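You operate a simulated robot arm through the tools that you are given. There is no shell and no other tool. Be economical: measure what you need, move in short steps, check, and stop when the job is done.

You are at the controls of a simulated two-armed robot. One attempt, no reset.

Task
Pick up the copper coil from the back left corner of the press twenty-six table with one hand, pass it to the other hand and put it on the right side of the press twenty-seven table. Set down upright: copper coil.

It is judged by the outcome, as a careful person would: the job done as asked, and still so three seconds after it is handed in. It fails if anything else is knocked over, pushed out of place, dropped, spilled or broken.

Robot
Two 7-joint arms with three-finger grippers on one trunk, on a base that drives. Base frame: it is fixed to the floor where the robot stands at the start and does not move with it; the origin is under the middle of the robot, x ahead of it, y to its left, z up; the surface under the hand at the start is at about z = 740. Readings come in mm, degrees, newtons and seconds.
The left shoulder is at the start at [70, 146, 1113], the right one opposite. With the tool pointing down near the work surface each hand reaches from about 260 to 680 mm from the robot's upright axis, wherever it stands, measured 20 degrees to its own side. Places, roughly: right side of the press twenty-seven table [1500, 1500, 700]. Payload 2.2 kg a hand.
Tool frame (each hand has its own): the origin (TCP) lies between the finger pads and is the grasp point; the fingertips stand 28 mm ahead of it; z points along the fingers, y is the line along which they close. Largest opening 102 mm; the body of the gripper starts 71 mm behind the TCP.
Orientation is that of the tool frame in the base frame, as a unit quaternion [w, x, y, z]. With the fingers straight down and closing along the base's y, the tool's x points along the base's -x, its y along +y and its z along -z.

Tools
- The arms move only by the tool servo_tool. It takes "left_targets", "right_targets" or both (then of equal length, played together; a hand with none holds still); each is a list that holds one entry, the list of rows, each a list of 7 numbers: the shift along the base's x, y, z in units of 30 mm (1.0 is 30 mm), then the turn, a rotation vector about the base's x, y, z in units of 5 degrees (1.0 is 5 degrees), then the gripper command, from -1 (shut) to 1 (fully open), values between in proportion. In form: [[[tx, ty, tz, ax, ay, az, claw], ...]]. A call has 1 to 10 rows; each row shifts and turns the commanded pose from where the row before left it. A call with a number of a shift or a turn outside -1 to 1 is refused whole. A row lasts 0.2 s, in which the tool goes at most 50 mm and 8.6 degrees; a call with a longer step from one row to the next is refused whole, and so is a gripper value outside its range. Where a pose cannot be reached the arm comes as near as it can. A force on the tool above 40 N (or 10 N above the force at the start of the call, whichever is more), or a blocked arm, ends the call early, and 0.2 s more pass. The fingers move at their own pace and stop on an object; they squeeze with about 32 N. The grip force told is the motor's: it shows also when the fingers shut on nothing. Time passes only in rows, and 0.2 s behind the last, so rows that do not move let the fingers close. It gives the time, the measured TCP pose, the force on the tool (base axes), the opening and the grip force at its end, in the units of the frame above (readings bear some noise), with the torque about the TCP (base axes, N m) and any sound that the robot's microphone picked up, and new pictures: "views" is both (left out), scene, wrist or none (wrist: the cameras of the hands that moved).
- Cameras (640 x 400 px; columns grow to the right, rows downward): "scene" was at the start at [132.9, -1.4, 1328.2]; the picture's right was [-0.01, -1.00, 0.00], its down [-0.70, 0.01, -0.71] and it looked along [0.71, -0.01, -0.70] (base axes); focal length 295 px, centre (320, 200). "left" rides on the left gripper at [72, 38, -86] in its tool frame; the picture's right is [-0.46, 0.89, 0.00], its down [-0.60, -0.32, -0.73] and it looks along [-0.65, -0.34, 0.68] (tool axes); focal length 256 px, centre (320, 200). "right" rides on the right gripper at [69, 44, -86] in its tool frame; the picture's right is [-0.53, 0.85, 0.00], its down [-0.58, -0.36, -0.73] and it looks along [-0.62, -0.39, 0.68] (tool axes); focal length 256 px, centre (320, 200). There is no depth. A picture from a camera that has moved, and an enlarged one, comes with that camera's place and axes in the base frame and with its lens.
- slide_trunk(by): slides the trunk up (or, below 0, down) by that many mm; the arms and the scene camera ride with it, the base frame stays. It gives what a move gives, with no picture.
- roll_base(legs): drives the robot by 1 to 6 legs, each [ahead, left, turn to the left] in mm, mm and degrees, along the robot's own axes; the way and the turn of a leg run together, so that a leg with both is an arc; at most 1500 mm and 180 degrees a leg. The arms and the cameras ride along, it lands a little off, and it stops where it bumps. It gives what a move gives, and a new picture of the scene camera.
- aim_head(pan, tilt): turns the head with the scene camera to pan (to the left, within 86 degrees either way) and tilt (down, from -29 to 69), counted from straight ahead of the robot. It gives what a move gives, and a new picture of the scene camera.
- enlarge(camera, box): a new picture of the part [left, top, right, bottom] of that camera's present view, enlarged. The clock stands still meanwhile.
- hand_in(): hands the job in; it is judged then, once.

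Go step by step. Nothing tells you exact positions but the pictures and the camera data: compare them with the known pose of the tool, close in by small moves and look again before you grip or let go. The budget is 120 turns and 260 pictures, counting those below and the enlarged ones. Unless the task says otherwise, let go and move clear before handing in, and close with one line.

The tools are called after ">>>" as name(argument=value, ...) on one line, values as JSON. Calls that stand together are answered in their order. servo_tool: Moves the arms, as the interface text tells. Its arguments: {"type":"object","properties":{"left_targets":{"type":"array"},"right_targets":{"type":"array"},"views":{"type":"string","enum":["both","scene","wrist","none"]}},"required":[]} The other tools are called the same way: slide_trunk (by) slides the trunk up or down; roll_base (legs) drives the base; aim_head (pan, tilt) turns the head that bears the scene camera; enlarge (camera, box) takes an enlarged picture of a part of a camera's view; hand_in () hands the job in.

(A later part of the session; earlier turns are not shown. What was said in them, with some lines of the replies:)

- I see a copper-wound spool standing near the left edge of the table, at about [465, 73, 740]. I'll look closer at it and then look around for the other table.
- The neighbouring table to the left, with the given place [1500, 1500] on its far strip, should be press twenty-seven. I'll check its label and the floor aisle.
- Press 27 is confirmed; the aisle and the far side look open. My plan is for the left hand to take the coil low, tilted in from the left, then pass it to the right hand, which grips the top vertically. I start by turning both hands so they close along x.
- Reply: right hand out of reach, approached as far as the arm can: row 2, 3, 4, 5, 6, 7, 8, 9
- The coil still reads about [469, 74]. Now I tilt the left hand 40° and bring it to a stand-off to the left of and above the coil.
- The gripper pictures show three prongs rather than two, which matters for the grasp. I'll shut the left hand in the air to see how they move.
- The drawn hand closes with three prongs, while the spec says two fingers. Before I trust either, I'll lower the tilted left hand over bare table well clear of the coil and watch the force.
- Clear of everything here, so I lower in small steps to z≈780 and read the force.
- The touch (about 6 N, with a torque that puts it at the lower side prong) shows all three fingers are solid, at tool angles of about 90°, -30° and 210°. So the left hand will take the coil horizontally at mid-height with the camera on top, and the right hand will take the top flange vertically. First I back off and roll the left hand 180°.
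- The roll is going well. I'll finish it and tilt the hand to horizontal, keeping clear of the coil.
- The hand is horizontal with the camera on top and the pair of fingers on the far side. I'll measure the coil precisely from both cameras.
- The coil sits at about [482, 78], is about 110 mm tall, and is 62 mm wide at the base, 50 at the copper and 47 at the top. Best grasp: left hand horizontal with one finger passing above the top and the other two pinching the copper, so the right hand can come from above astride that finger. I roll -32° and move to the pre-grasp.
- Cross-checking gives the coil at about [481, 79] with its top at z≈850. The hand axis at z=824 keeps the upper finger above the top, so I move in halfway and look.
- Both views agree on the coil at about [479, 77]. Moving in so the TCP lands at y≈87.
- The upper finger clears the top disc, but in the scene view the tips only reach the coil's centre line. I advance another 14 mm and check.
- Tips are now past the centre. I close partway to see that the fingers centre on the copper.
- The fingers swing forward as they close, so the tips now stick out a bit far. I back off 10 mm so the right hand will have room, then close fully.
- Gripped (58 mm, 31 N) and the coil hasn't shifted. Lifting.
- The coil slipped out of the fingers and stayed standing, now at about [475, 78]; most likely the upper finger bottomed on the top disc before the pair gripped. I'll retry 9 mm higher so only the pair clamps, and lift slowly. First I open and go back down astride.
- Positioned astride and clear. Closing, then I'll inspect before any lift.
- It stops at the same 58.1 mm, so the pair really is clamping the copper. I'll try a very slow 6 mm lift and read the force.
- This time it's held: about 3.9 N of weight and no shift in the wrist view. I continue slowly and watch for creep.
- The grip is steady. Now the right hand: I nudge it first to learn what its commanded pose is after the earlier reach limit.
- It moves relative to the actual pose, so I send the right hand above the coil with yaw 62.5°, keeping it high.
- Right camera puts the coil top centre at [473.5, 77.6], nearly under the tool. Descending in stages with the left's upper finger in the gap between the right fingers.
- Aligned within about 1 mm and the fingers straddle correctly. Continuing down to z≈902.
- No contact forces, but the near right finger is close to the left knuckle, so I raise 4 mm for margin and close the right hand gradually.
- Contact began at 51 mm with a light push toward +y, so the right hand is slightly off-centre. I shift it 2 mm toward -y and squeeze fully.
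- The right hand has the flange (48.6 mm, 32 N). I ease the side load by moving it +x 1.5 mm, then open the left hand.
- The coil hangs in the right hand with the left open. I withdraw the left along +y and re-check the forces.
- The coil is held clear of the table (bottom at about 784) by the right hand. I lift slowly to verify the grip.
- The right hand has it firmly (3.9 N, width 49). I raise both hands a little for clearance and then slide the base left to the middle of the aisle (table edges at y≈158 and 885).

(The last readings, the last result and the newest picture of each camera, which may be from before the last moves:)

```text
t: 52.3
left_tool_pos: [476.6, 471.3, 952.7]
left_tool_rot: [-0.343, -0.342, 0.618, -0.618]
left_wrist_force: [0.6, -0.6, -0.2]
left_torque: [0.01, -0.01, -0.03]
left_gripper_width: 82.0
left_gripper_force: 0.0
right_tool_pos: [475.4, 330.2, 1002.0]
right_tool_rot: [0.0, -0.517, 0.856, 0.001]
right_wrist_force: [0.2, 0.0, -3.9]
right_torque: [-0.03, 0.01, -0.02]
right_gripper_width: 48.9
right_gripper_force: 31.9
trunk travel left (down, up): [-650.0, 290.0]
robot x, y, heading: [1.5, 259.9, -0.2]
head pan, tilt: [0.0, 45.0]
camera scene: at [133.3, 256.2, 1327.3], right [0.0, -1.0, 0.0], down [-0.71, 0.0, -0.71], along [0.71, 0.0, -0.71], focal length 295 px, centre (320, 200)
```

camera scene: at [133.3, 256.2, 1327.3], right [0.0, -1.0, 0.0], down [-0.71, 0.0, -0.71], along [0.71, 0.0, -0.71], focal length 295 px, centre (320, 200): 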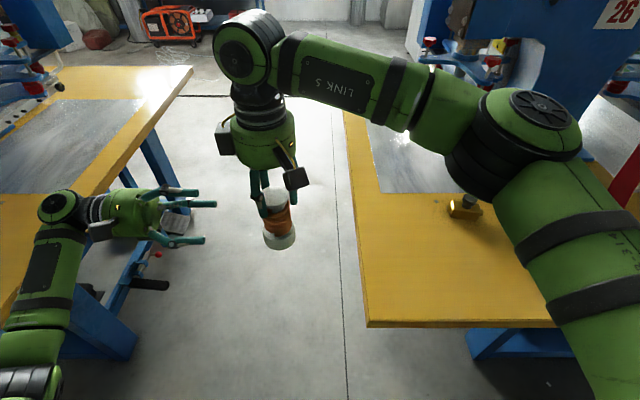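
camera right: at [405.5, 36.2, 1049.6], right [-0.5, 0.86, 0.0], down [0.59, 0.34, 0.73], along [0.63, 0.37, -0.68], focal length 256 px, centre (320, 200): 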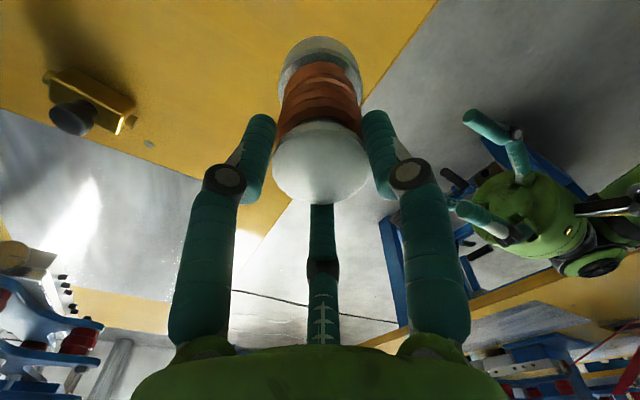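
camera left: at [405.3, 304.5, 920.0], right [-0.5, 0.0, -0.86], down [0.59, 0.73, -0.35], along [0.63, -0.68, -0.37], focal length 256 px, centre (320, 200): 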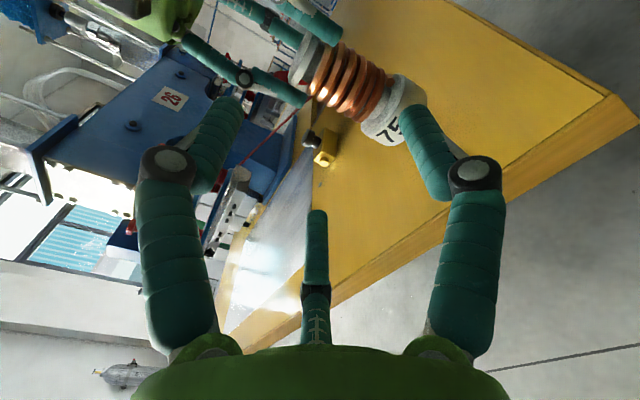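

The base moves accurately and the coil is steady. Shifting left to the aisle's centre line.

>>> roll_base(legs=[[0, 262, 0]])

>>> aim_head(pan=0, tilt=30)

```text
t: 54.1
left_tool_pos: [476.4, 730.9, 953.1]
left_tool_rot: [0.344, 0.342, -0.618, 0.619]
left_wrist_force: [0.2, 0.0, 0.1]
left_torque: [-0.02, 0.03, -0.02]
left_gripper_width: 81.5
left_gripper_force: 0.1
right_tool_pos: [476.4, 591.8, 1001.9]
right_tool_rot: [0.0, -0.517, 0.856, 0.001]
right_wrist_force: [0.0, 1.2, -4.3]
right_torque: [0.01, -0.03, 0.01]
right_gripper_width: 48.7
right_gripper_force: 31.6
trunk travel left (down, up): [-650.0, 290.0]
robot x, y, heading: [1.7, 515.8, 0.0]
head pan, tilt: [0.0, 45.0]
camera scene: at [134.0, 517.6, 1327.3], right [0.0, -1.0, 0.0], down [-0.71, 0.0, -0.71], along [0.71, 0.0, -0.71], focal length 295 px, centre (320, 200)
```

scene: 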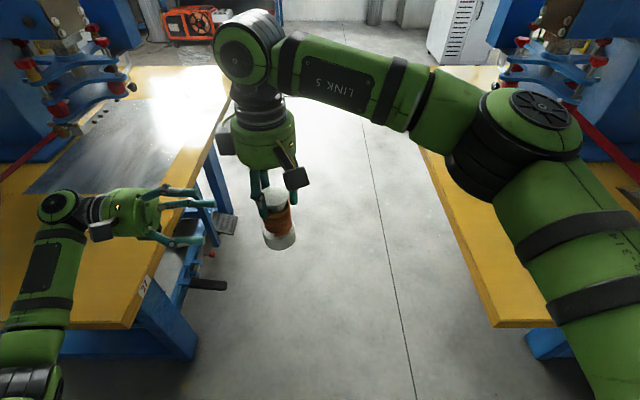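

```text
t: 54.9
left_tool_pos: [476.7, 734.4, 953.3]
left_tool_rot: [-0.344, -0.341, 0.619, -0.618]
left_wrist_force: [-0.2, -0.5, -0.3]
left_torque: [-0.01, 0.03, 0.04]
left_gripper_width: 81.8
left_gripper_force: 0.2
right_tool_pos: [477.0, 590.9, 1002.5]
right_tool_rot: [-0.001, -0.516, 0.856, 0.001]
right_wrist_force: [-0.3, 0.5, -4.5]
right_torque: [-0.04, -0.02, -0.01]
right_gripper_width: 48.8
right_gripper_force: 32.2
trunk travel left (down, up): [-650.0, 290.0]
robot x, y, heading: [0.2, 519.3, -0.2]
head pan, tilt: [0.0, 30.0]
camera scene: at [143.3, 518.1, 1349.8], right [0.0, -1.0, 0.0], down [-0.5, 0.0, -0.87], along [0.87, 0.0, -0.5], focal length 295 px, centre (320, 200)
```

scene: 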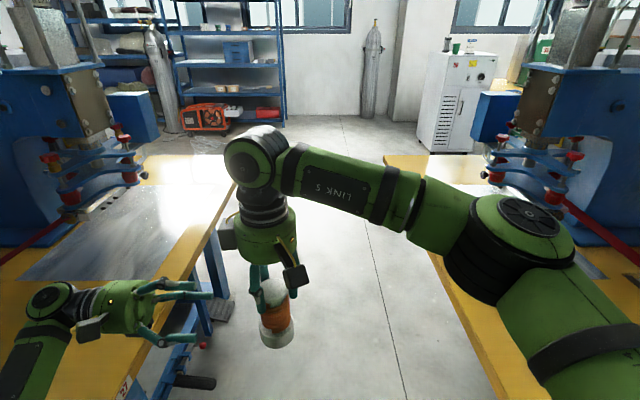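

Refined aisle edges are y≈179 and 889, so the centre is about 533. I nudge left and drive forward in stages.

>>> roll_base(legs=[[0, 14, 0], [600, 0, 0]])

```text
t: 58.6
left_tool_pos: [1072.9, 751.2, 953.9]
left_tool_rot: [0.34, 0.344, -0.617, 0.621]
left_wrist_force: [-0.4, 0.2, -0.8]
left_torque: [0.01, -0.01, 0.03]
left_gripper_width: 81.7
left_gripper_force: 0.0
right_tool_pos: [1072.0, 610.2, 1001.3]
right_tool_rot: [-0.001, -0.52, 0.854, 0.0]
right_wrist_force: [-0.3, -0.6, -3.9]
right_torque: [0.03, 0.04, -0.02]
right_gripper_width: 48.8
right_gripper_force: 32.3
trunk travel left (down, up): [-650.0, 290.0]
robot x, y, heading: [600.4, 531.2, 0.1]
head pan, tilt: [0.0, 30.0]
camera scene: at [740.7, 533.9, 1349.9], right [0.01, -1.0, 0.0], down [-0.5, 0.0, -0.87], along [0.87, 0.0, -0.5], focal length 295 px, centre (320, 200)
```

scene: 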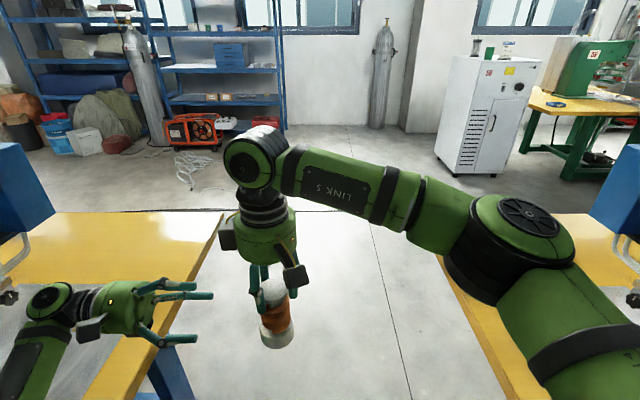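

Clear ahead; table 27's far end is at x≈1702. I drive on out of the aisle to x≈2400.

>>> roll_base(legs=[[600, 0, 0], [1200, 0, 0]])

```text
t: 67.7
left_tool_pos: [2873.8, 767.8, 952.8]
left_tool_rot: [0.34, 0.345, -0.617, 0.621]
left_wrist_force: [-0.5, 0.1, 0.0]
left_torque: [-0.01, 0.0, 0.0]
left_gripper_width: 81.6
left_gripper_force: 0.1
right_tool_pos: [2873.9, 624.7, 1001.9]
right_tool_rot: [-0.002, -0.521, 0.853, 0.001]
right_wrist_force: [0.2, -0.8, -3.6]
right_torque: [0.0, 0.0, 0.01]
right_gripper_width: 48.8
right_gripper_force: 31.7
trunk travel left (down, up): [-650.0, 290.0]
robot x, y, heading: [2402.4, 548.2, 0.5]
head pan, tilt: [0.0, 30.0]
camera scene: at [2542.3, 547.7, 1349.9], right [0.01, -1.0, 0.0], down [-0.5, 0.0, -0.87], along [0.87, 0.01, -0.5], focal length 295 px, centre (320, 200)
```

scene: 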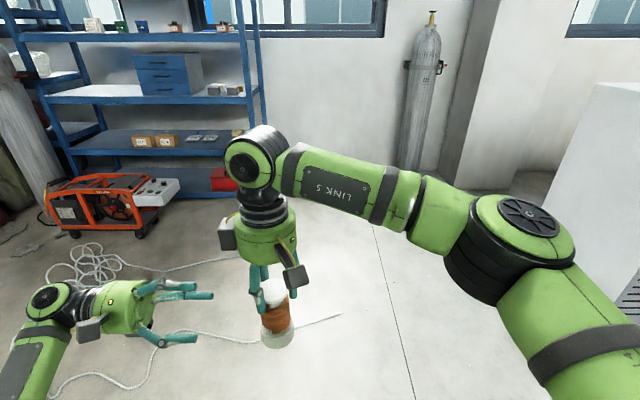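

I'm through the aisle. Before moving left I look that way.

>>> aim_head(pan=75, tilt=25)

```text
t: 69.2
left_tool_pos: [2873.0, 767.1, 952.7]
left_tool_rot: [0.34, 0.345, -0.617, 0.62]
left_wrist_force: [-0.5, 0.3, 0.1]
left_torque: [-0.01, 0.02, 0.0]
left_gripper_width: 81.7
left_gripper_force: 0.1
right_tool_pos: [2875.6, 624.5, 1001.9]
right_tool_rot: [-0.001, -0.521, 0.853, 0.0]
right_wrist_force: [0.0, 0.7, -3.9]
right_torque: [-0.01, 0.01, 0.0]
right_gripper_width: 48.8
right_gripper_force: 31.8
trunk travel left (down, up): [-650.0, 290.0]
robot x, y, heading: [2400.4, 545.9, 0.5]
head pan, tilt: [75.0, 25.0]
camera scene: at [2475.2, 636.1, 1357.9], right [0.97, -0.25, 0.0], down [-0.11, -0.41, -0.91], along [0.23, 0.88, -0.42], focal length 295 px, centre (320, 200)
```

scene: 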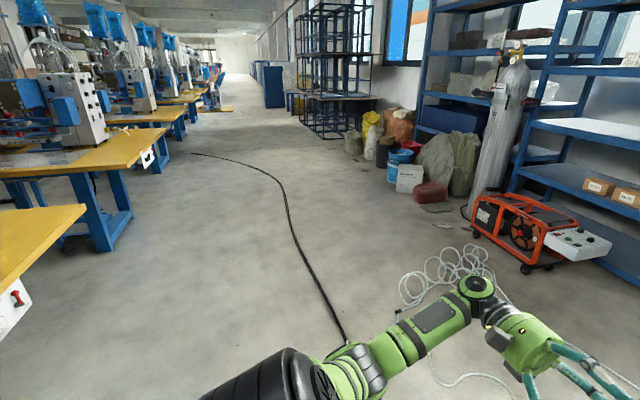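

A floor cable runs at x≈2850, so I stay at x≈2400. I slide left about 835 mm and turn 180° to face the table 27 end.

>>> roll_base(legs=[[0, 835, 0], [0, 0, 90], [0, 0, 90]])

>>> aim_head(pan=0, tilt=35)

```text
t: 81.3
left_tool_pos: [1919.1, 1170.9, 952.5]
left_tool_rot: [0.62, -0.617, -0.345, -0.34]
left_wrist_force: [0.5, 0.0, -0.4]
left_torque: [-0.02, -0.02, -0.02]
left_gripper_width: 81.7
left_gripper_force: 0.1
right_tool_pos: [1918.5, 1312.1, 1001.5]
right_tool_rot: [0.001, 0.853, 0.521, 0.0]
right_wrist_force: [-0.2, 0.7, -3.9]
right_torque: [0.02, 0.01, 0.02]
right_gripper_width: 49.0
right_gripper_force: 31.3
trunk travel left (down, up): [-650.0, 290.0]
robot x, y, heading: [2389.7, 1390.9, -179.6]
head pan, tilt: [75.0, 25.0]
camera scene: at [2319.9, 1300.0, 1357.9], right [-0.97, 0.25, 0.0], down [0.11, 0.41, -0.91], along [-0.23, -0.88, -0.42], focal length 295 px, centre (320, 200)
```

scene: 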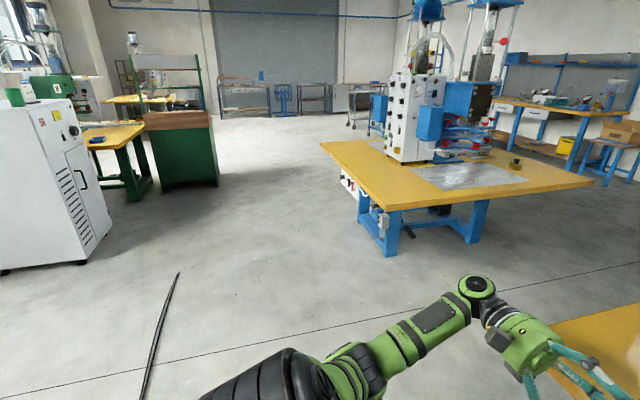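

```text
t: 82.8
left_tool_pos: [1919.6, 1170.1, 952.4]
left_tool_rot: [0.62, -0.617, -0.345, -0.341]
left_wrist_force: [-0.1, 0.5, -0.8]
left_torque: [-0.04, -0.01, -0.03]
left_gripper_width: 81.7
left_gripper_force: 0.1
right_tool_pos: [1918.3, 1312.2, 1001.7]
right_tool_rot: [0.0, 0.854, 0.521, 0.0]
right_wrist_force: [-0.4, -0.1, -4.1]
right_torque: [0.0, -0.01, 0.0]
right_gripper_width: 49.0
right_gripper_force: 31.6
trunk travel left (down, up): [-650.0, 290.0]
robot x, y, heading: [2394.8, 1389.1, -179.6]
head pan, tilt: [0.0, 35.0]
camera scene: at [2255.0, 1388.5, 1342.1], right [-0.01, 1.0, 0.0], down [0.57, 0.0, -0.82], along [-0.82, -0.01, -0.57], focal length 295 px, centre (320, 200)
```

scene: 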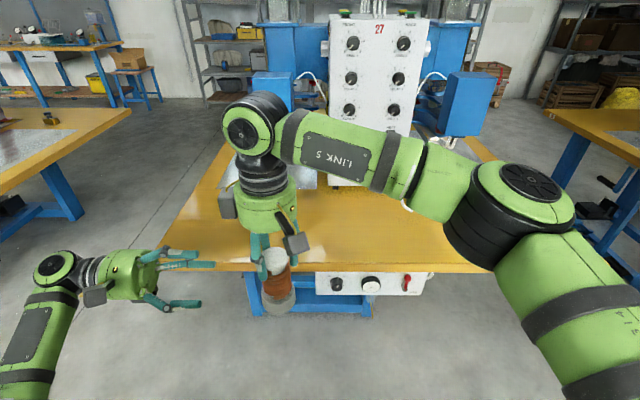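

The far strip of table 27 is clear, about x 1290–1702, in front of the control box. I drive forward to bring the spot near [1530, 1490] into reach.

>>> roll_base(legs=[[280, 0, 0]])

```text
t: 84.7
left_tool_pos: [1640.4, 1169.9, 952.6]
left_tool_rot: [0.62, -0.618, -0.344, -0.341]
left_wrist_force: [-0.3, -0.2, 0.1]
left_torque: [-0.01, 0.01, -0.01]
left_gripper_width: 81.6
left_gripper_force: 0.2
right_tool_pos: [1639.7, 1311.1, 1002.4]
right_tool_rot: [0.001, 0.854, 0.521, 0.0]
right_wrist_force: [0.6, 0.5, -3.8]
right_torque: [-0.01, 0.03, 0.0]
right_gripper_width: 48.7
right_gripper_force: 32.2
trunk travel left (down, up): [-650.0, 290.0]
robot x, y, heading: [2113.4, 1390.5, -179.8]
head pan, tilt: [0.0, 35.0]
camera scene: at [1977.0, 1387.2, 1342.2], right [-0.01, 1.0, 0.0], down [0.57, 0.0, -0.82], along [-0.82, 0.0, -0.57], focal length 295 px, centre (320, 200)
```

scene: 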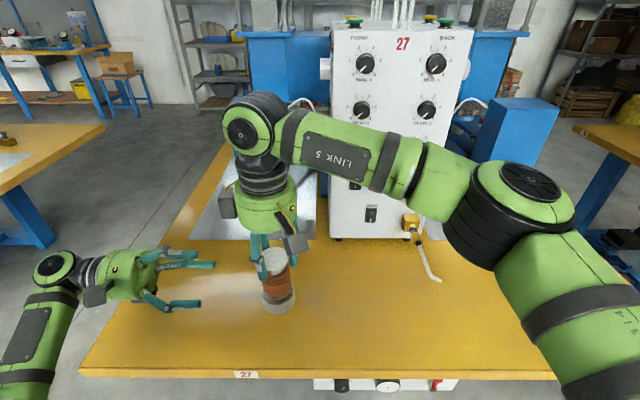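

The strip is clear apart from a small air nozzle near [1470, 1685]. I move the coil across to about [1530, 1475], staying high.

>>> servo_tool(right_targets=[[[-0.2, 0.3, 0, 0, 0, 0, -1], [-0.4, 0.6, 0, 0, 0, 0, -1], [-0.5, 0.75, 0, 0, 0, 0, -1], [-0.5, 0.75, 0, 0, 0, 0, -1], [-0.5, 0.75, 0, 0, 0, 0, -1], [-0.5, 0.75, 0, 0, 0, 0, -1], [-0.5, 0.75, 0, 0, 0, 0, -1], [-0.4, 0.6, 0, 0, 0, 0, -1], [-0.2, 0.25, 0, 0, 0, 0, -1], [0, 0, 0, 0, 0, 0, -1]]], views="both")

```text
t: 86.9
left_tool_pos: [1640.9, 1171.2, 952.8]
left_tool_rot: [0.62, -0.618, -0.344, -0.341]
left_wrist_force: [-1.0, 0.6, -0.7]
left_torque: [0.0, -0.04, 0.01]
left_gripper_width: 81.5
left_gripper_force: 0.1
right_tool_pos: [1624.7, 1346.8, 1000.9]
right_tool_rot: [0.0, 0.854, 0.52, 0.001]
right_wrist_force: [0.6, -0.2, -4.2]
right_torque: [-0.01, 0.0, 0.0]
right_gripper_width: 48.6
right_gripper_force: 32.4
right hand out of reach, approached as far as the arm can: row 2, 3, 4, 5, 6, 7, 8, 9
trunk travel left (down, up): [-650.0, 290.0]
robot x, y, heading: [2115.5, 1386.3, -179.7]
head pan, tilt: [0.0, 35.0]
camera scene: at [1976.6, 1387.2, 1342.1], right [-0.01, 1.0, 0.0], down [0.57, 0.0, -0.82], along [-0.82, 0.0, -0.57], focal length 295 px, centre (320, 200)
camera right: at [1695.9, 1390.2, 1087.2], right [0.51, -0.86, 0.0], down [-0.59, -0.35, 0.73], along [-0.63, -0.37, -0.68], focal length 256 px, centre (320, 200)
```

scene: 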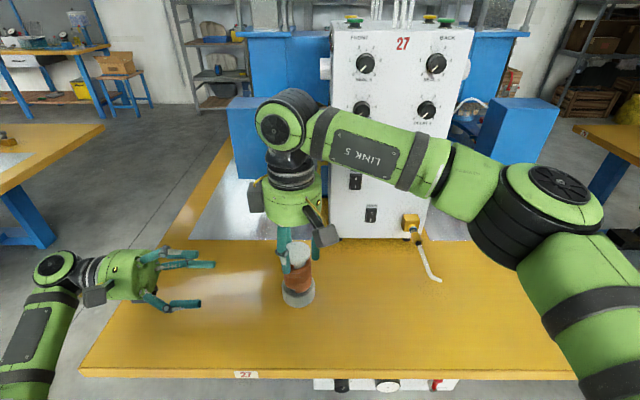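
right: 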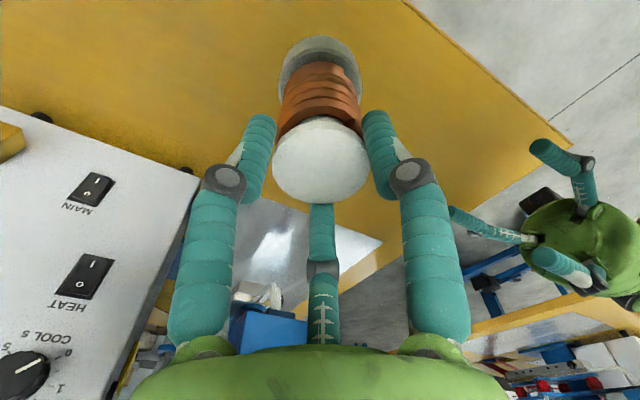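

The hand's yaw limits its reach. I shift the base 130 mm to its right and turn the hand's yaw back to regain reach.

>>> roll_base(legs=[[0, -125, 0]])

>>> servo_tool(right_targets=[[[0, 0, 0, 0, 0, -0.5, -1], [0, 0, 0, 0, 0, -1, -1], [0, 0, 0, 0, 0, -1, -1], [0, 0, 0, 0, 0, -1, -1], [0, 0, 0, 0, 0, -1, -1], [0, 0, 0, 0, 0, -1, -1], [0, 0, 0, 0, 0, -1, -1], [0, 0, 0, 0, 0, -1, -1], [0, 0, 0, 0, 0, -1, -1], [0, 0, 0, 0, 0, -1, -1]]], views="none")

>>> servo_tool(right_targets=[[[-0.3, 0, 0, 0, 0, -1, -1], [-0.4, 0, 0, 0, 0, -1, -1], [-0.4, 0, 0, 0, 0, -0.5, -1], [-0.4, 0, 0, 0, 0, 0, -1], [-0.4, 0, 0, 0, 0, 0, -1], [-0.4, 0, 0, 0, 0, 0, -1], [-0.3, 0, 0, 0, 0, 0, -1], [0, 0, 0, 0, 0, 0, -1]]], views="both")

```text
t: 88.2
left_tool_pos: [1639.6, 1294.5, 952.4]
left_tool_rot: [0.62, -0.617, -0.344, -0.341]
left_wrist_force: [-0.4, 0.5, -0.9]
left_torque: [-0.02, 0.01, -0.02]
left_gripper_width: 81.5
left_gripper_force: 0.0
right_tool_pos: [1624.5, 1470.3, 1000.8]
right_tool_rot: [0.001, 0.853, 0.521, 0.0]
right_wrist_force: [0.8, -0.4, -3.2]
right_torque: [-0.02, 0.01, 0.0]
right_gripper_width: 49.0
right_gripper_force: 31.9
trunk travel left (down, up): [-650.0, 290.0]
robot x, y, heading: [2111.3, 1511.9, -179.8]
head pan, tilt: [0.0, 35.0]
camera scene: at [1975.9, 1511.0, 1342.1], right [-0.01, 1.0, 0.0], down [0.57, 0.0, -0.82], along [-0.82, 0.0, -0.57], focal length 295 px, centre (320, 200)
```

scene: 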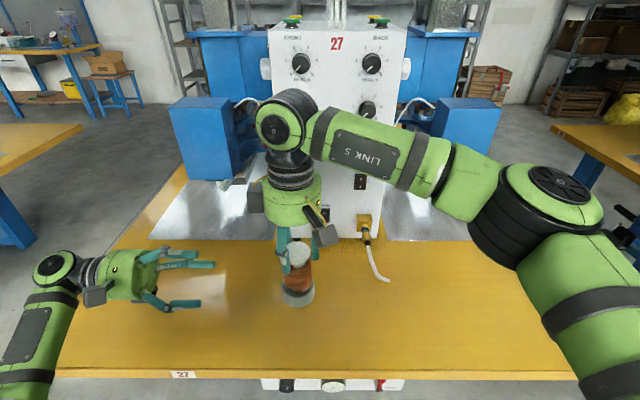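

```text
t: 90.4
left_tool_pos: [1639.8, 1294.8, 953.1]
left_tool_rot: [0.62, -0.618, -0.343, -0.341]
left_wrist_force: [0.5, -0.3, -0.6]
left_torque: [0.01, 0.04, 0.02]
left_gripper_width: 81.6
left_gripper_force: 0.1
right_tool_pos: [1624.2, 1470.7, 1000.5]
right_tool_rot: [0.0, 0.991, 0.132, 0.0]
right_wrist_force: [-0.1, 0.5, -3.4]
right_torque: [0.02, 0.0, 0.0]
right_gripper_width: 48.8
right_gripper_force: 32.2
trunk travel left (down, up): [-650.0, 290.0]
robot x, y, heading: [2114.2, 1515.2, -179.9]
head pan, tilt: [0.0, 35.0]
```

```text
t: 92.2
left_tool_pos: [1639.6, 1296.0, 953.2]
left_tool_rot: [0.62, -0.617, -0.344, -0.341]
left_wrist_force: [0.1, -0.8, -0.2]
left_torque: [-0.02, 0.02, 0.01]
left_gripper_width: 81.7
left_gripper_force: 0.1
right_tool_pos: [1545.7, 1471.3, 1000.5]
right_tool_rot: [0.001, 1.0, 0.024, 0.0]
right_wrist_force: [-0.2, -0.6, -3.6]
right_torque: [0.01, -0.01, -0.01]
right_gripper_width: 48.9
right_gripper_force: 31.9
trunk travel left (down, up): [-650.0, 290.0]
robot x, y, heading: [2108.8, 1510.4, -179.7]
head pan, tilt: [0.0, 35.0]
camera scene: at [1976.0, 1512.2, 1342.1], right [0.0, 1.0, 0.0], down [0.57, 0.0, -0.82], along [-0.82, 0.0, -0.57], focal length 295 px, centre (320, 200)
camera right: at [1618.1, 1433.5, 1087.5], right [-0.49, -0.87, 0.0], down [-0.59, 0.34, 0.73], along [-0.64, 0.36, -0.68], focal length 256 px, centre (320, 200)
```

scene: 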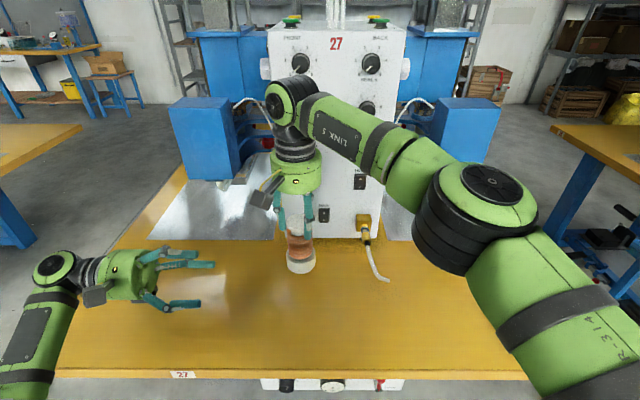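
right: 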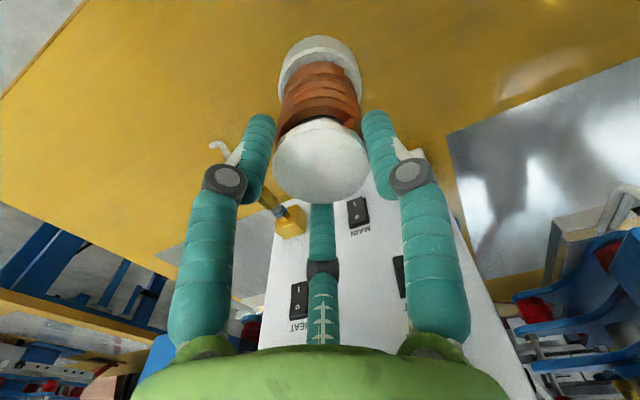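

Coil is above [1546, 1471] on the clear yellow strip. Lowering to about 10 mm above the surface.

>>> servo_tool(right_targets=[[[-0.1, 0, -0.3, 0, 0, 0, -1], [-0.1, 0, -0.5, 0, 0, 0, -1], [-0.1, 0, -0.6, 0, 0, 0, -1], [-0.1, 0, -0.6, 0, 0, 0, -1], [-0.1, 0, -0.6, 0, 0, 0, -1], [0, 0, -0.6, 0, 0, 0, -1], [0, 0, -0.4, 0, 0, 0, -1], [0, 0, -0.3, 0, 0, 0, -1], [0, 0, -0.15, 0, 0, 0, -1], [0, 0, 0, 0, 0, 0, -1]]], views="both")

>>> enlarge(camera="scene", box=[230, 190, 390, 310])

```text
t: 94.4
left_tool_pos: [1641.1, 1295.5, 953.3]
left_tool_rot: [0.62, -0.617, -0.345, -0.341]
left_wrist_force: [0.5, 0.9, -0.1]
left_torque: [0.04, 0.04, -0.01]
left_gripper_width: 81.7
left_gripper_force: 0.0
right_tool_pos: [1530.6, 1470.1, 878.9]
right_tool_rot: [0.0, 1.0, 0.025, 0.0]
right_wrist_force: [0.7, -0.2, -4.2]
right_torque: [0.0, -0.03, -0.01]
right_gripper_width: 48.6
right_gripper_force: 32.4
trunk travel left (down, up): [-650.0, 290.0]
robot x, y, heading: [2112.3, 1517.1, -179.9]
head pan, tilt: [0.0, 35.0]
camera scene: at [1975.9, 1512.0, 1342.1], right [0.0, 1.0, 0.0], down [0.57, 0.0, -0.82], along [-0.82, 0.0, -0.57], focal length 295 px, centre (320, 200)
camera right: at [1603.0, 1433.5, 965.7], right [-0.49, -0.87, 0.0], down [-0.59, 0.34, 0.73], along [-0.64, 0.36, -0.68], focal length 256 px, centre (320, 200)
```

scene: 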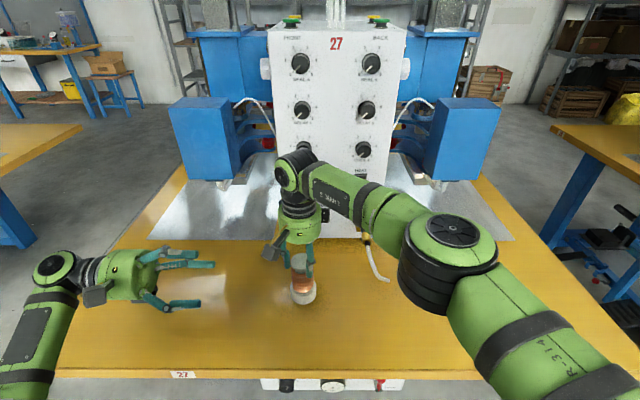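
right: 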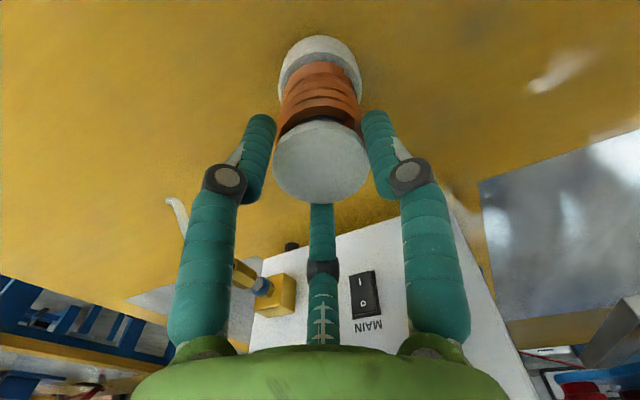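

```text
3.33 times, centred on (310, 250) of scene
camera zoom: at [1975.9, 1512.0, 1342.1], right [0.0, 1.0, 0.0], down [0.57, 0.0, -0.82], along [-0.82, 0.0, -0.57], focal length 984 px, centre (353, 33)
```

zoom: 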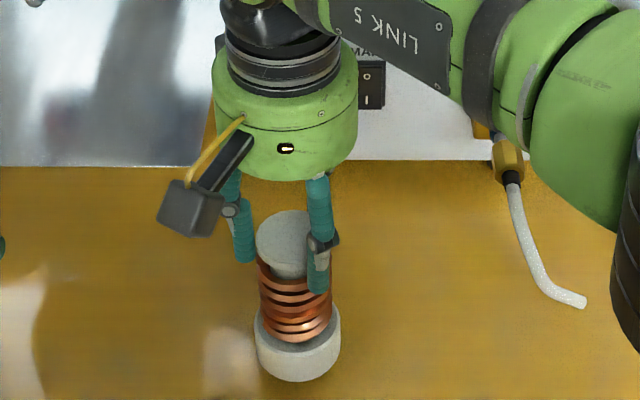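

About 4.2 N still hanging, so not yet down. I continue in small steps, watching the force.

>>> servo_tool(right_targets=[[[0, 0, -0.1, 0, 0, 0, -1], [0, 0, -0.1, 0, 0, 0, -1], [0, 0, -0.06, 0, 0, 0, -1], [0, 0, 0, 0, 0, 0, -1]]], views="none")

>>> servo_tool(right_targets=[[[0, 0, -0.06, 0, 0, 0, -1], [0, 0, -0.06, 0, 0, 0, -1], [0, 0, 0, 0, 0, 0, -1]]], views="none")

>>> enlarge(camera="scene", box=[230, 190, 390, 310])

```text
t: 95.4
left_tool_pos: [1639.9, 1294.1, 953.5]
left_tool_rot: [0.62, -0.617, -0.344, -0.341]
left_wrist_force: [-0.1, 0.2, -0.1]
left_torque: [0.04, 0.05, 0.0]
left_gripper_width: 81.6
left_gripper_force: 0.0
right_tool_pos: [1531.0, 1471.0, 871.3]
right_tool_rot: [0.001, 1.0, 0.024, 0.0]
right_wrist_force: [0.3, 0.4, -3.6]
right_torque: [-0.02, -0.03, 0.0]
right_gripper_width: 49.1
right_gripper_force: 31.8
trunk travel left (down, up): [-650.0, 290.0]
robot x, y, heading: [2114.5, 1513.3, -179.6]
head pan, tilt: [0.0, 35.0]
```

```text
t: 96.2
left_tool_pos: [1640.3, 1294.7, 953.2]
left_tool_rot: [0.619, -0.617, -0.345, -0.342]
left_wrist_force: [0.9, -0.5, 0.5]
left_torque: [-0.02, -0.04, 0.0]
left_gripper_width: 81.6
left_gripper_force: 0.1
right_tool_pos: [1530.5, 1471.1, 867.7]
right_tool_rot: [0.001, 1.0, 0.024, 0.0]
right_wrist_force: [0.5, -0.8, -3.9]
right_torque: [-0.03, -0.02, 0.02]
right_gripper_width: 49.0
right_gripper_force: 31.6
trunk travel left (down, up): [-650.0, 290.0]
robot x, y, heading: [2112.1, 1511.3, -179.9]
head pan, tilt: [0.0, 35.0]
```

```text
3.33 times, centred on (310, 250) of scene
camera zoom: at [1975.9, 1512.0, 1342.1], right [0.0, 1.0, 0.0], down [0.57, 0.0, -0.82], along [-0.82, 0.0, -0.57], focal length 984 px, centre (353, 33)
```

zoom: 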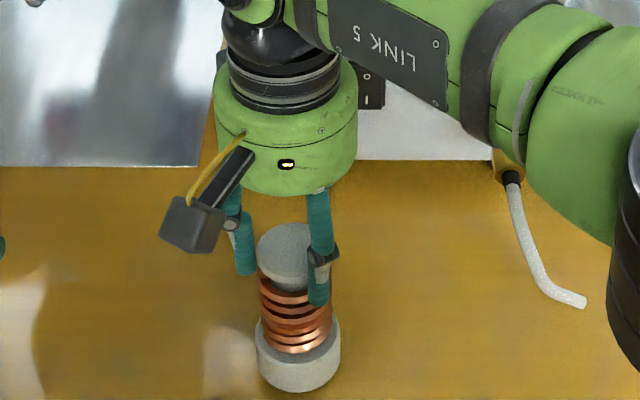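

Still hanging. Continuing down a few millimetres at a time.

>>> servo_tool(right_targets=[[[0, 0, -0.06, 0, 0, 0, -1], [0, 0, -0.06, 0, 0, 0, -1], [0, 0, 0, 0, 0, 0, -1]]], views="none")

>>> servo_tool(right_targets=[[[0, 0, -0.06, 0, 0, 0, -1], [0, 0, 0, 0, 0, 0, -1]]], views="none")

>>> enlarge(camera="scene", box=[230, 190, 390, 310])

```text
t: 97.0
left_tool_pos: [1640.1, 1295.1, 952.3]
left_tool_rot: [0.62, -0.617, -0.344, -0.341]
left_wrist_force: [-0.7, 0.1, 0.4]
left_torque: [0.01, 0.0, -0.01]
left_gripper_width: 81.7
left_gripper_force: 0.1
right_tool_pos: [1531.0, 1470.6, 863.8]
right_tool_rot: [0.001, 1.0, 0.025, -0.001]
right_wrist_force: [-0.1, -0.7, -3.9]
right_torque: [0.0, -0.01, -0.02]
right_gripper_width: 49.2
right_gripper_force: 32.2
trunk travel left (down, up): [-650.0, 290.0]
robot x, y, heading: [2109.0, 1513.1, -179.4]
head pan, tilt: [0.0, 35.0]
```

```text
t: 97.6
left_tool_pos: [1640.2, 1295.6, 952.5]
left_tool_rot: [0.62, -0.617, -0.344, -0.341]
left_wrist_force: [-0.4, 0.1, 0.7]
left_torque: [0.0, 0.01, -0.03]
left_gripper_width: 81.5
left_gripper_force: 0.0
right_tool_pos: [1529.6, 1471.0, 861.8]
right_tool_rot: [0.001, 1.0, 0.024, -0.001]
right_wrist_force: [0.4, -0.8, -4.5]
right_torque: [-0.01, 0.01, -0.04]
right_gripper_width: 49.1
right_gripper_force: 31.5
trunk travel left (down, up): [-650.0, 290.0]
robot x, y, heading: [2114.7, 1509.9, -179.7]
head pan, tilt: [0.0, 35.0]
```

```text
3.33 times, centred on (310, 250) of scene
camera zoom: at [1975.9, 1512.0, 1342.1], right [0.0, 1.0, 0.0], down [0.57, 0.0, -0.82], along [-0.82, 0.0, -0.57], focal length 984 px, centre (353, 33)
```

zoom: 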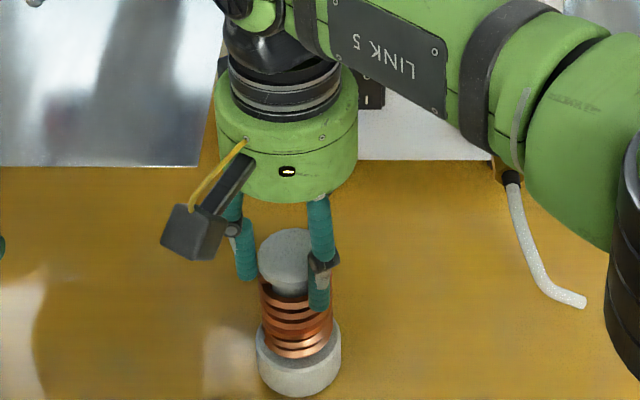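

No contact yet; table 27 may sit slightly lower. I keep lowering gently with the force guard active.

>>> servo_tool(right_targets=[[[0, 0, -0.06, 0, 0, 0, -1], [0, 0, -0.06, 0, 0, 0, -1], [0, 0, 0, 0, 0, 0, -1]]], views="none")

>>> servo_tool(right_targets=[[[0, 0, -0.06, 0, 0, 0, -1], [0, 0, -0.06, 0, 0, 0, -1], [0, 0, 0, 0, 0, 0, -1]]], views="wrist")

>>> enlarge(camera="scene", box=[270, 220, 350, 310])

```text
t: 98.4
left_tool_pos: [1641.9, 1295.2, 954.3]
left_tool_rot: [0.62, -0.618, -0.343, -0.34]
left_wrist_force: [0.1, -0.5, 0.6]
left_torque: [-0.03, 0.0, -0.01]
left_gripper_width: 81.6
left_gripper_force: 0.1
right_tool_pos: [1531.1, 1471.6, 860.9]
right_tool_rot: [0.001, 1.0, 0.023, -0.003]
right_wrist_force: [-3.8, 0.6, 16.2]
right_torque: [0.05, -0.1, -0.01]
right_gripper_width: 48.9
right_gripper_force: 31.9
trunk travel left (down, up): [-650.0, 290.0]
robot x, y, heading: [2111.8, 1511.9, -179.7]
head pan, tilt: [0.0, 35.0]
```

```text
t: 99.2
left_tool_pos: [1641.6, 1295.1, 953.2]
left_tool_rot: [0.62, -0.618, -0.343, -0.341]
left_wrist_force: [-1.0, -0.5, 0.3]
left_torque: [0.02, 0.02, 0.04]
left_gripper_width: 81.6
left_gripper_force: 0.0
right_tool_pos: [1532.1, 1472.6, 858.7]
right_tool_rot: [0.001, 1.0, 0.024, -0.004]
right_wrist_force: [-8.0, 0.5, 26.1]
right_torque: [-0.04, 0.33, -0.01]
right_gripper_width: 49.0
right_gripper_force: 31.6
trunk travel left (down, up): [-650.0, 290.0]
robot x, y, heading: [2117.5, 1510.7, -179.6]
head pan, tilt: [0.0, 35.0]
camera right: at [1604.5, 1433.7, 945.4], right [-0.49, -0.87, 0.01], down [-0.59, 0.34, 0.74], along [-0.64, 0.36, -0.68], focal length 256 px, centre (320, 200)
```

right: 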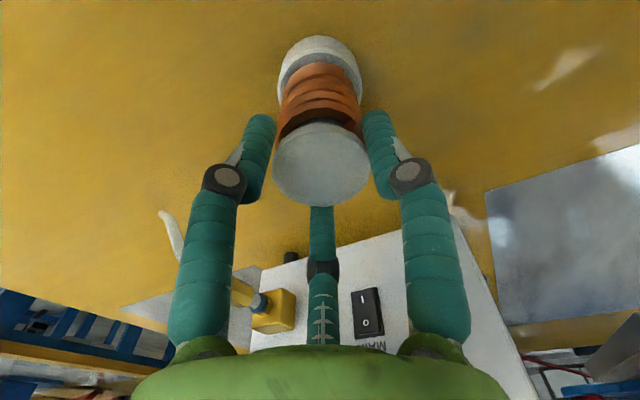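

```text
4.44 times, centred on (310, 265) of scene
camera zoom: at [1979.5, 1512.4, 1342.6], right [0.0, 1.0, 0.0], down [0.57, 0.0, -0.82], along [-0.82, 0.0, -0.57], focal length 1312 px, centre (364, -89)
```

zoom: 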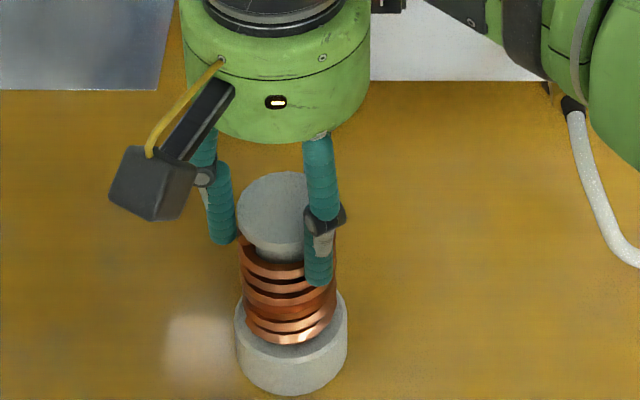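

Contact was at TCP z≈861.5, and I'm now pressing with 26 N. I back up about 3 mm to unload before releasing.

>>> servo_tool(right_targets=[[[0, 0, 0.06, 0, 0, 0, -1], [0, 0, 0.05, 0, 0, 0, -1], [0, 0, 0, 0, 0, 0, -1]]], views="none")

```text
t: 100.0
left_tool_pos: [1640.7, 1294.9, 954.8]
left_tool_rot: [0.62, -0.618, -0.344, -0.341]
left_wrist_force: [-0.7, -1.0, -0.2]
left_torque: [0.04, -0.02, -0.03]
left_gripper_width: 81.4
left_gripper_force: 0.2
right_tool_pos: [1532.3, 1471.3, 859.7]
right_tool_rot: [0.0, 1.0, 0.025, -0.001]
right_wrist_force: [-5.7, 1.7, 12.5]
right_torque: [0.1, 0.75, -0.01]
right_gripper_width: 48.9
right_gripper_force: 31.9
trunk travel left (down, up): [-650.0, 290.0]
robot x, y, heading: [2111.4, 1516.1, -179.7]
head pan, tilt: [0.0, 35.0]
```

>>> servo_tool(right_targets=[[[-0.03, 0, 0.05, 0, 0, 0, -1], [0, 0, 0, 0, 0, 0, -1]]], views="none")

```text
t: 100.6
left_tool_pos: [1639.9, 1294.2, 952.7]
left_tool_rot: [0.619, -0.618, -0.344, -0.341]
left_wrist_force: [0.3, -0.2, -0.2]
left_torque: [-0.01, 0.0, -0.02]
left_gripper_width: 81.9
left_gripper_force: 0.1
right_tool_pos: [1532.8, 1472.0, 858.0]
right_tool_rot: [0.0, 1.0, 0.025, 0.002]
right_wrist_force: [-1.4, 1.6, 4.2]
right_torque: [0.26, 0.33, -0.05]
right_gripper_width: 48.9
right_gripper_force: 31.7
trunk travel left (down, up): [-650.0, 290.0]
robot x, y, heading: [2116.3, 1515.7, -179.8]
head pan, tilt: [0.0, 35.0]
```

Nearly unloaded now, about 4 N of contact. I check that it stands square, then open the fingers.

>>> enlarge(camera="right", box=[180, 20, 480, 260])

>>> servo_tool(right_targets=[[[0, 0, 0, 0, 0, 0, 0.1], [0, 0, 0, 0, 0, 0, 0.3], [0, 0, 0, 0, 0, 0, 0.7], [0, 0, 0, 0, 0, 0, 1], [0, 0, 0, 0, 0, 0, 1]]], views="both")

```text
1.67 times, centred on (330, 140) of right
camera zoom: at [1603.6, 1433.4, 946.1], right [-0.49, -0.87, 0.0], down [-0.6, 0.34, 0.73], along [-0.63, 0.36, -0.68], focal length 427 px, centre (303, 300)
```

zoom: 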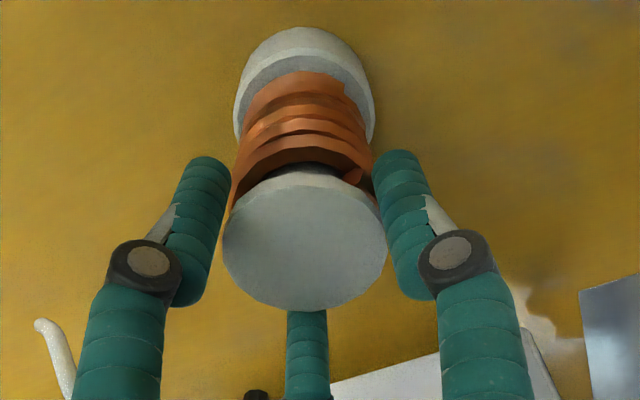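

```text
t: 101.8
left_tool_pos: [1640.4, 1295.0, 953.6]
left_tool_rot: [0.62, -0.617, -0.344, -0.341]
left_wrist_force: [0.1, 0.2, -0.1]
left_torque: [-0.02, 0.02, 0.0]
left_gripper_width: 81.6
left_gripper_force: 0.1
right_tool_pos: [1531.2, 1469.2, 860.1]
right_tool_rot: [0.001, 1.0, 0.024, 0.0]
right_wrist_force: [-0.2, 0.8, -0.9]
right_torque: [-0.03, -0.02, -0.02]
right_gripper_width: 101.9
right_gripper_force: 0.0
trunk travel left (down, up): [-650.0, 290.0]
robot x, y, heading: [2115.0, 1509.7, -179.8]
head pan, tilt: [0.0, 35.0]
camera scene: at [1976.5, 1512.0, 1342.2], right [0.0, 1.0, 0.0], down [0.57, 0.0, -0.82], along [-0.82, 0.0, -0.57], focal length 295 px, centre (320, 200)
camera right: at [1602.7, 1432.8, 946.7], right [-0.49, -0.87, 0.0], down [-0.59, 0.34, 0.73], along [-0.64, 0.36, -0.68], focal length 256 px, centre (320, 200)
```

scene: 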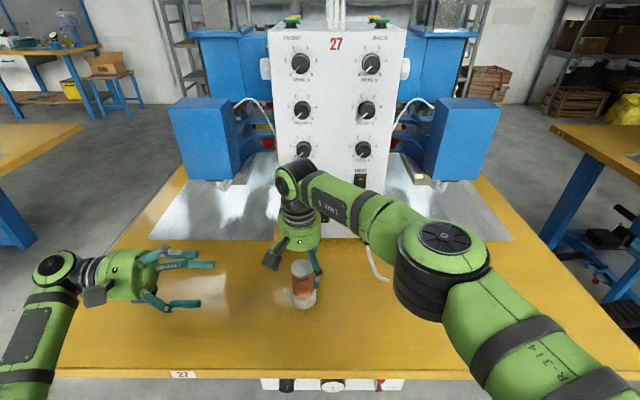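
right: 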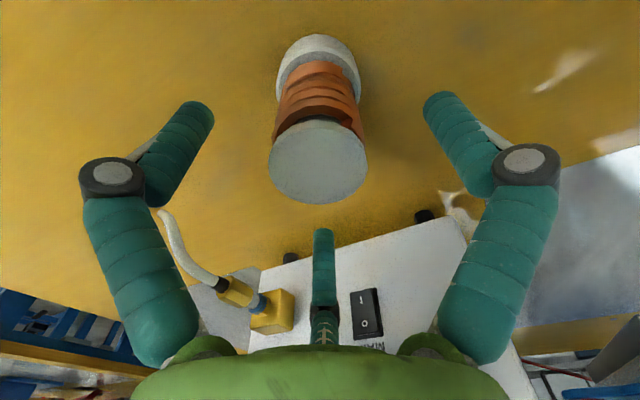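

The coil stands free and upright with the fingers open. I raise the right hand straight up and clear of it.

>>> servo_tool(right_targets=[[[0, 0, 0.3, 0, 0, 0, 1], [0, 0, 0.5, 0, 0, 0, 1], [0, 0, 0.7, 0, 0, 0, 1], [0, 0, 0.8, 0, 0, 0, 1], [0, 0, 0.8, 0, 0, 0, 1], [0, 0, 0.8, 0, 0, 0, 1], [0, 0, 0.7, 0, 0, 0, 1]]], views="both")

>>> roll_base(legs=[[-200, 0, 0]])

>>> enlarge(camera="scene", box=[200, 140, 460, 340])

```text
t: 103.4
left_tool_pos: [1640.7, 1294.0, 954.0]
left_tool_rot: [0.62, -0.617, -0.344, -0.341]
left_wrist_force: [-0.8, 0.0, -0.6]
left_torque: [0.03, 0.02, 0.01]
left_gripper_width: 81.9
left_gripper_force: 0.1
right_tool_pos: [1530.6, 1470.7, 999.1]
right_tool_rot: [0.001, 1.0, 0.024, 0.0]
right_wrist_force: [-0.2, 0.5, -0.4]
right_torque: [-0.04, 0.02, 0.02]
right_gripper_width: 102.1
right_gripper_force: 0.1
trunk travel left (down, up): [-650.0, 290.0]
robot x, y, heading: [2115.6, 1514.0, -179.6]
head pan, tilt: [0.0, 35.0]
camera scene: at [1977.2, 1511.5, 1342.2], right [0.0, 1.0, 0.0], down [0.57, 0.0, -0.82], along [-0.82, 0.0, -0.57], focal length 295 px, centre (320, 200)
camera right: at [1603.2, 1432.7, 1085.6], right [-0.49, -0.87, 0.0], down [-0.59, 0.34, 0.73], along [-0.64, 0.36, -0.68], focal length 256 px, centre (320, 200)
```

scene: 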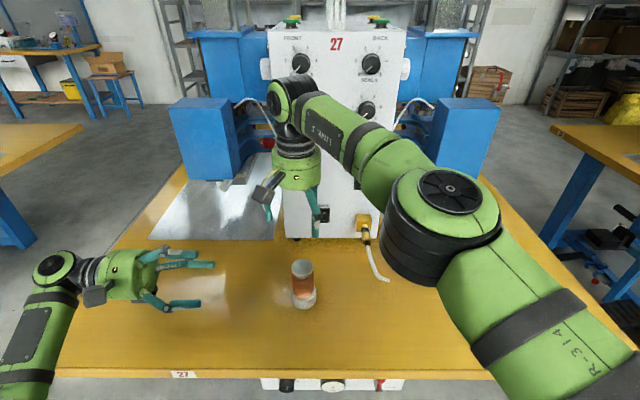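
right: 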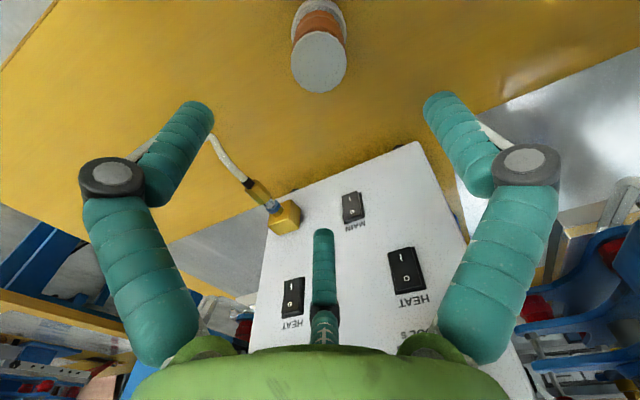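

```text
t: 105.0
left_tool_pos: [1840.0, 1295.8, 952.8]
left_tool_rot: [0.62, -0.617, -0.344, -0.341]
left_wrist_force: [0.6, -0.1, -0.5]
left_torque: [0.03, -0.02, 0.04]
left_gripper_width: 81.5
left_gripper_force: 0.0
right_tool_pos: [1729.4, 1472.6, 998.6]
right_tool_rot: [0.0, 1.0, 0.025, 0.0]
right_wrist_force: [0.7, 1.0, -0.5]
right_torque: [-0.02, -0.01, 0.0]
right_gripper_width: 101.9
right_gripper_force: 0.1
trunk travel left (down, up): [-650.0, 290.0]
robot x, y, heading: [2318.9, 1514.6, -179.8]
head pan, tilt: [0.0, 35.0]
camera scene: at [2176.3, 1512.9, 1342.1], right [-0.01, 1.0, 0.0], down [0.57, 0.0, -0.82], along [-0.82, 0.0, -0.57], focal length 295 px, centre (320, 200)
```

scene: 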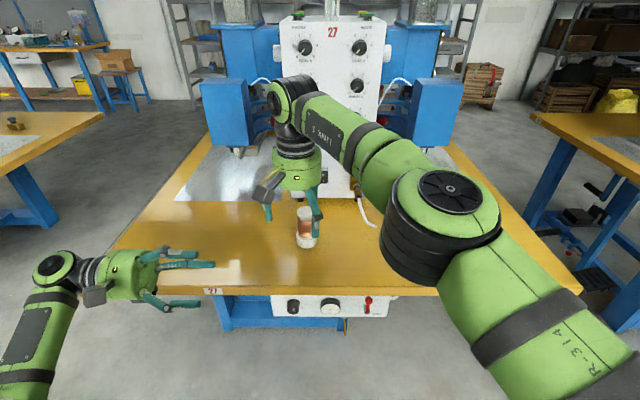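

```text
2.00 times, centred on (330, 240) of scene
camera zoom: at [2176.3, 1512.9, 1342.1], right [-0.01, 1.0, 0.0], down [0.57, 0.0, -0.82], along [-0.82, 0.0, -0.57], focal length 590 px, centre (300, 120)
```

zoom: 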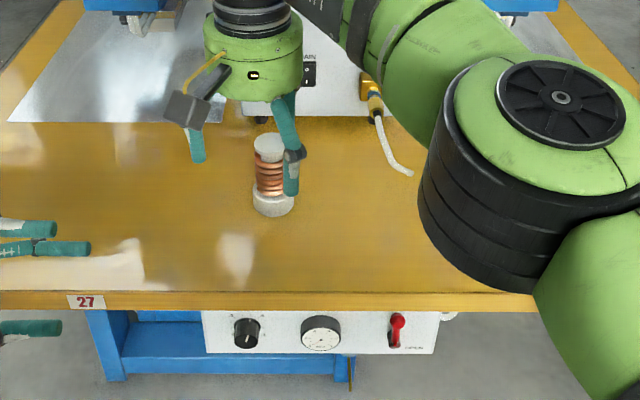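

The coil stands upright on the right-hand strip of the press 27 table, both hands are clear, and nothing else was disturbed. Handing in.

>>> hand_in()

```text
The job is handed in.
```

The copper coil now stands upright on the right side of the press twenty-seven table, at about [1530, 1470]. The left hand picked it up, passed it to the right hand, and the right hand set it down. On the first lift it slipped from the left hand but stayed standing, and the second, slower lift held. Both hands were empty and clear when I handed in, and I saw nothing else disturbed.
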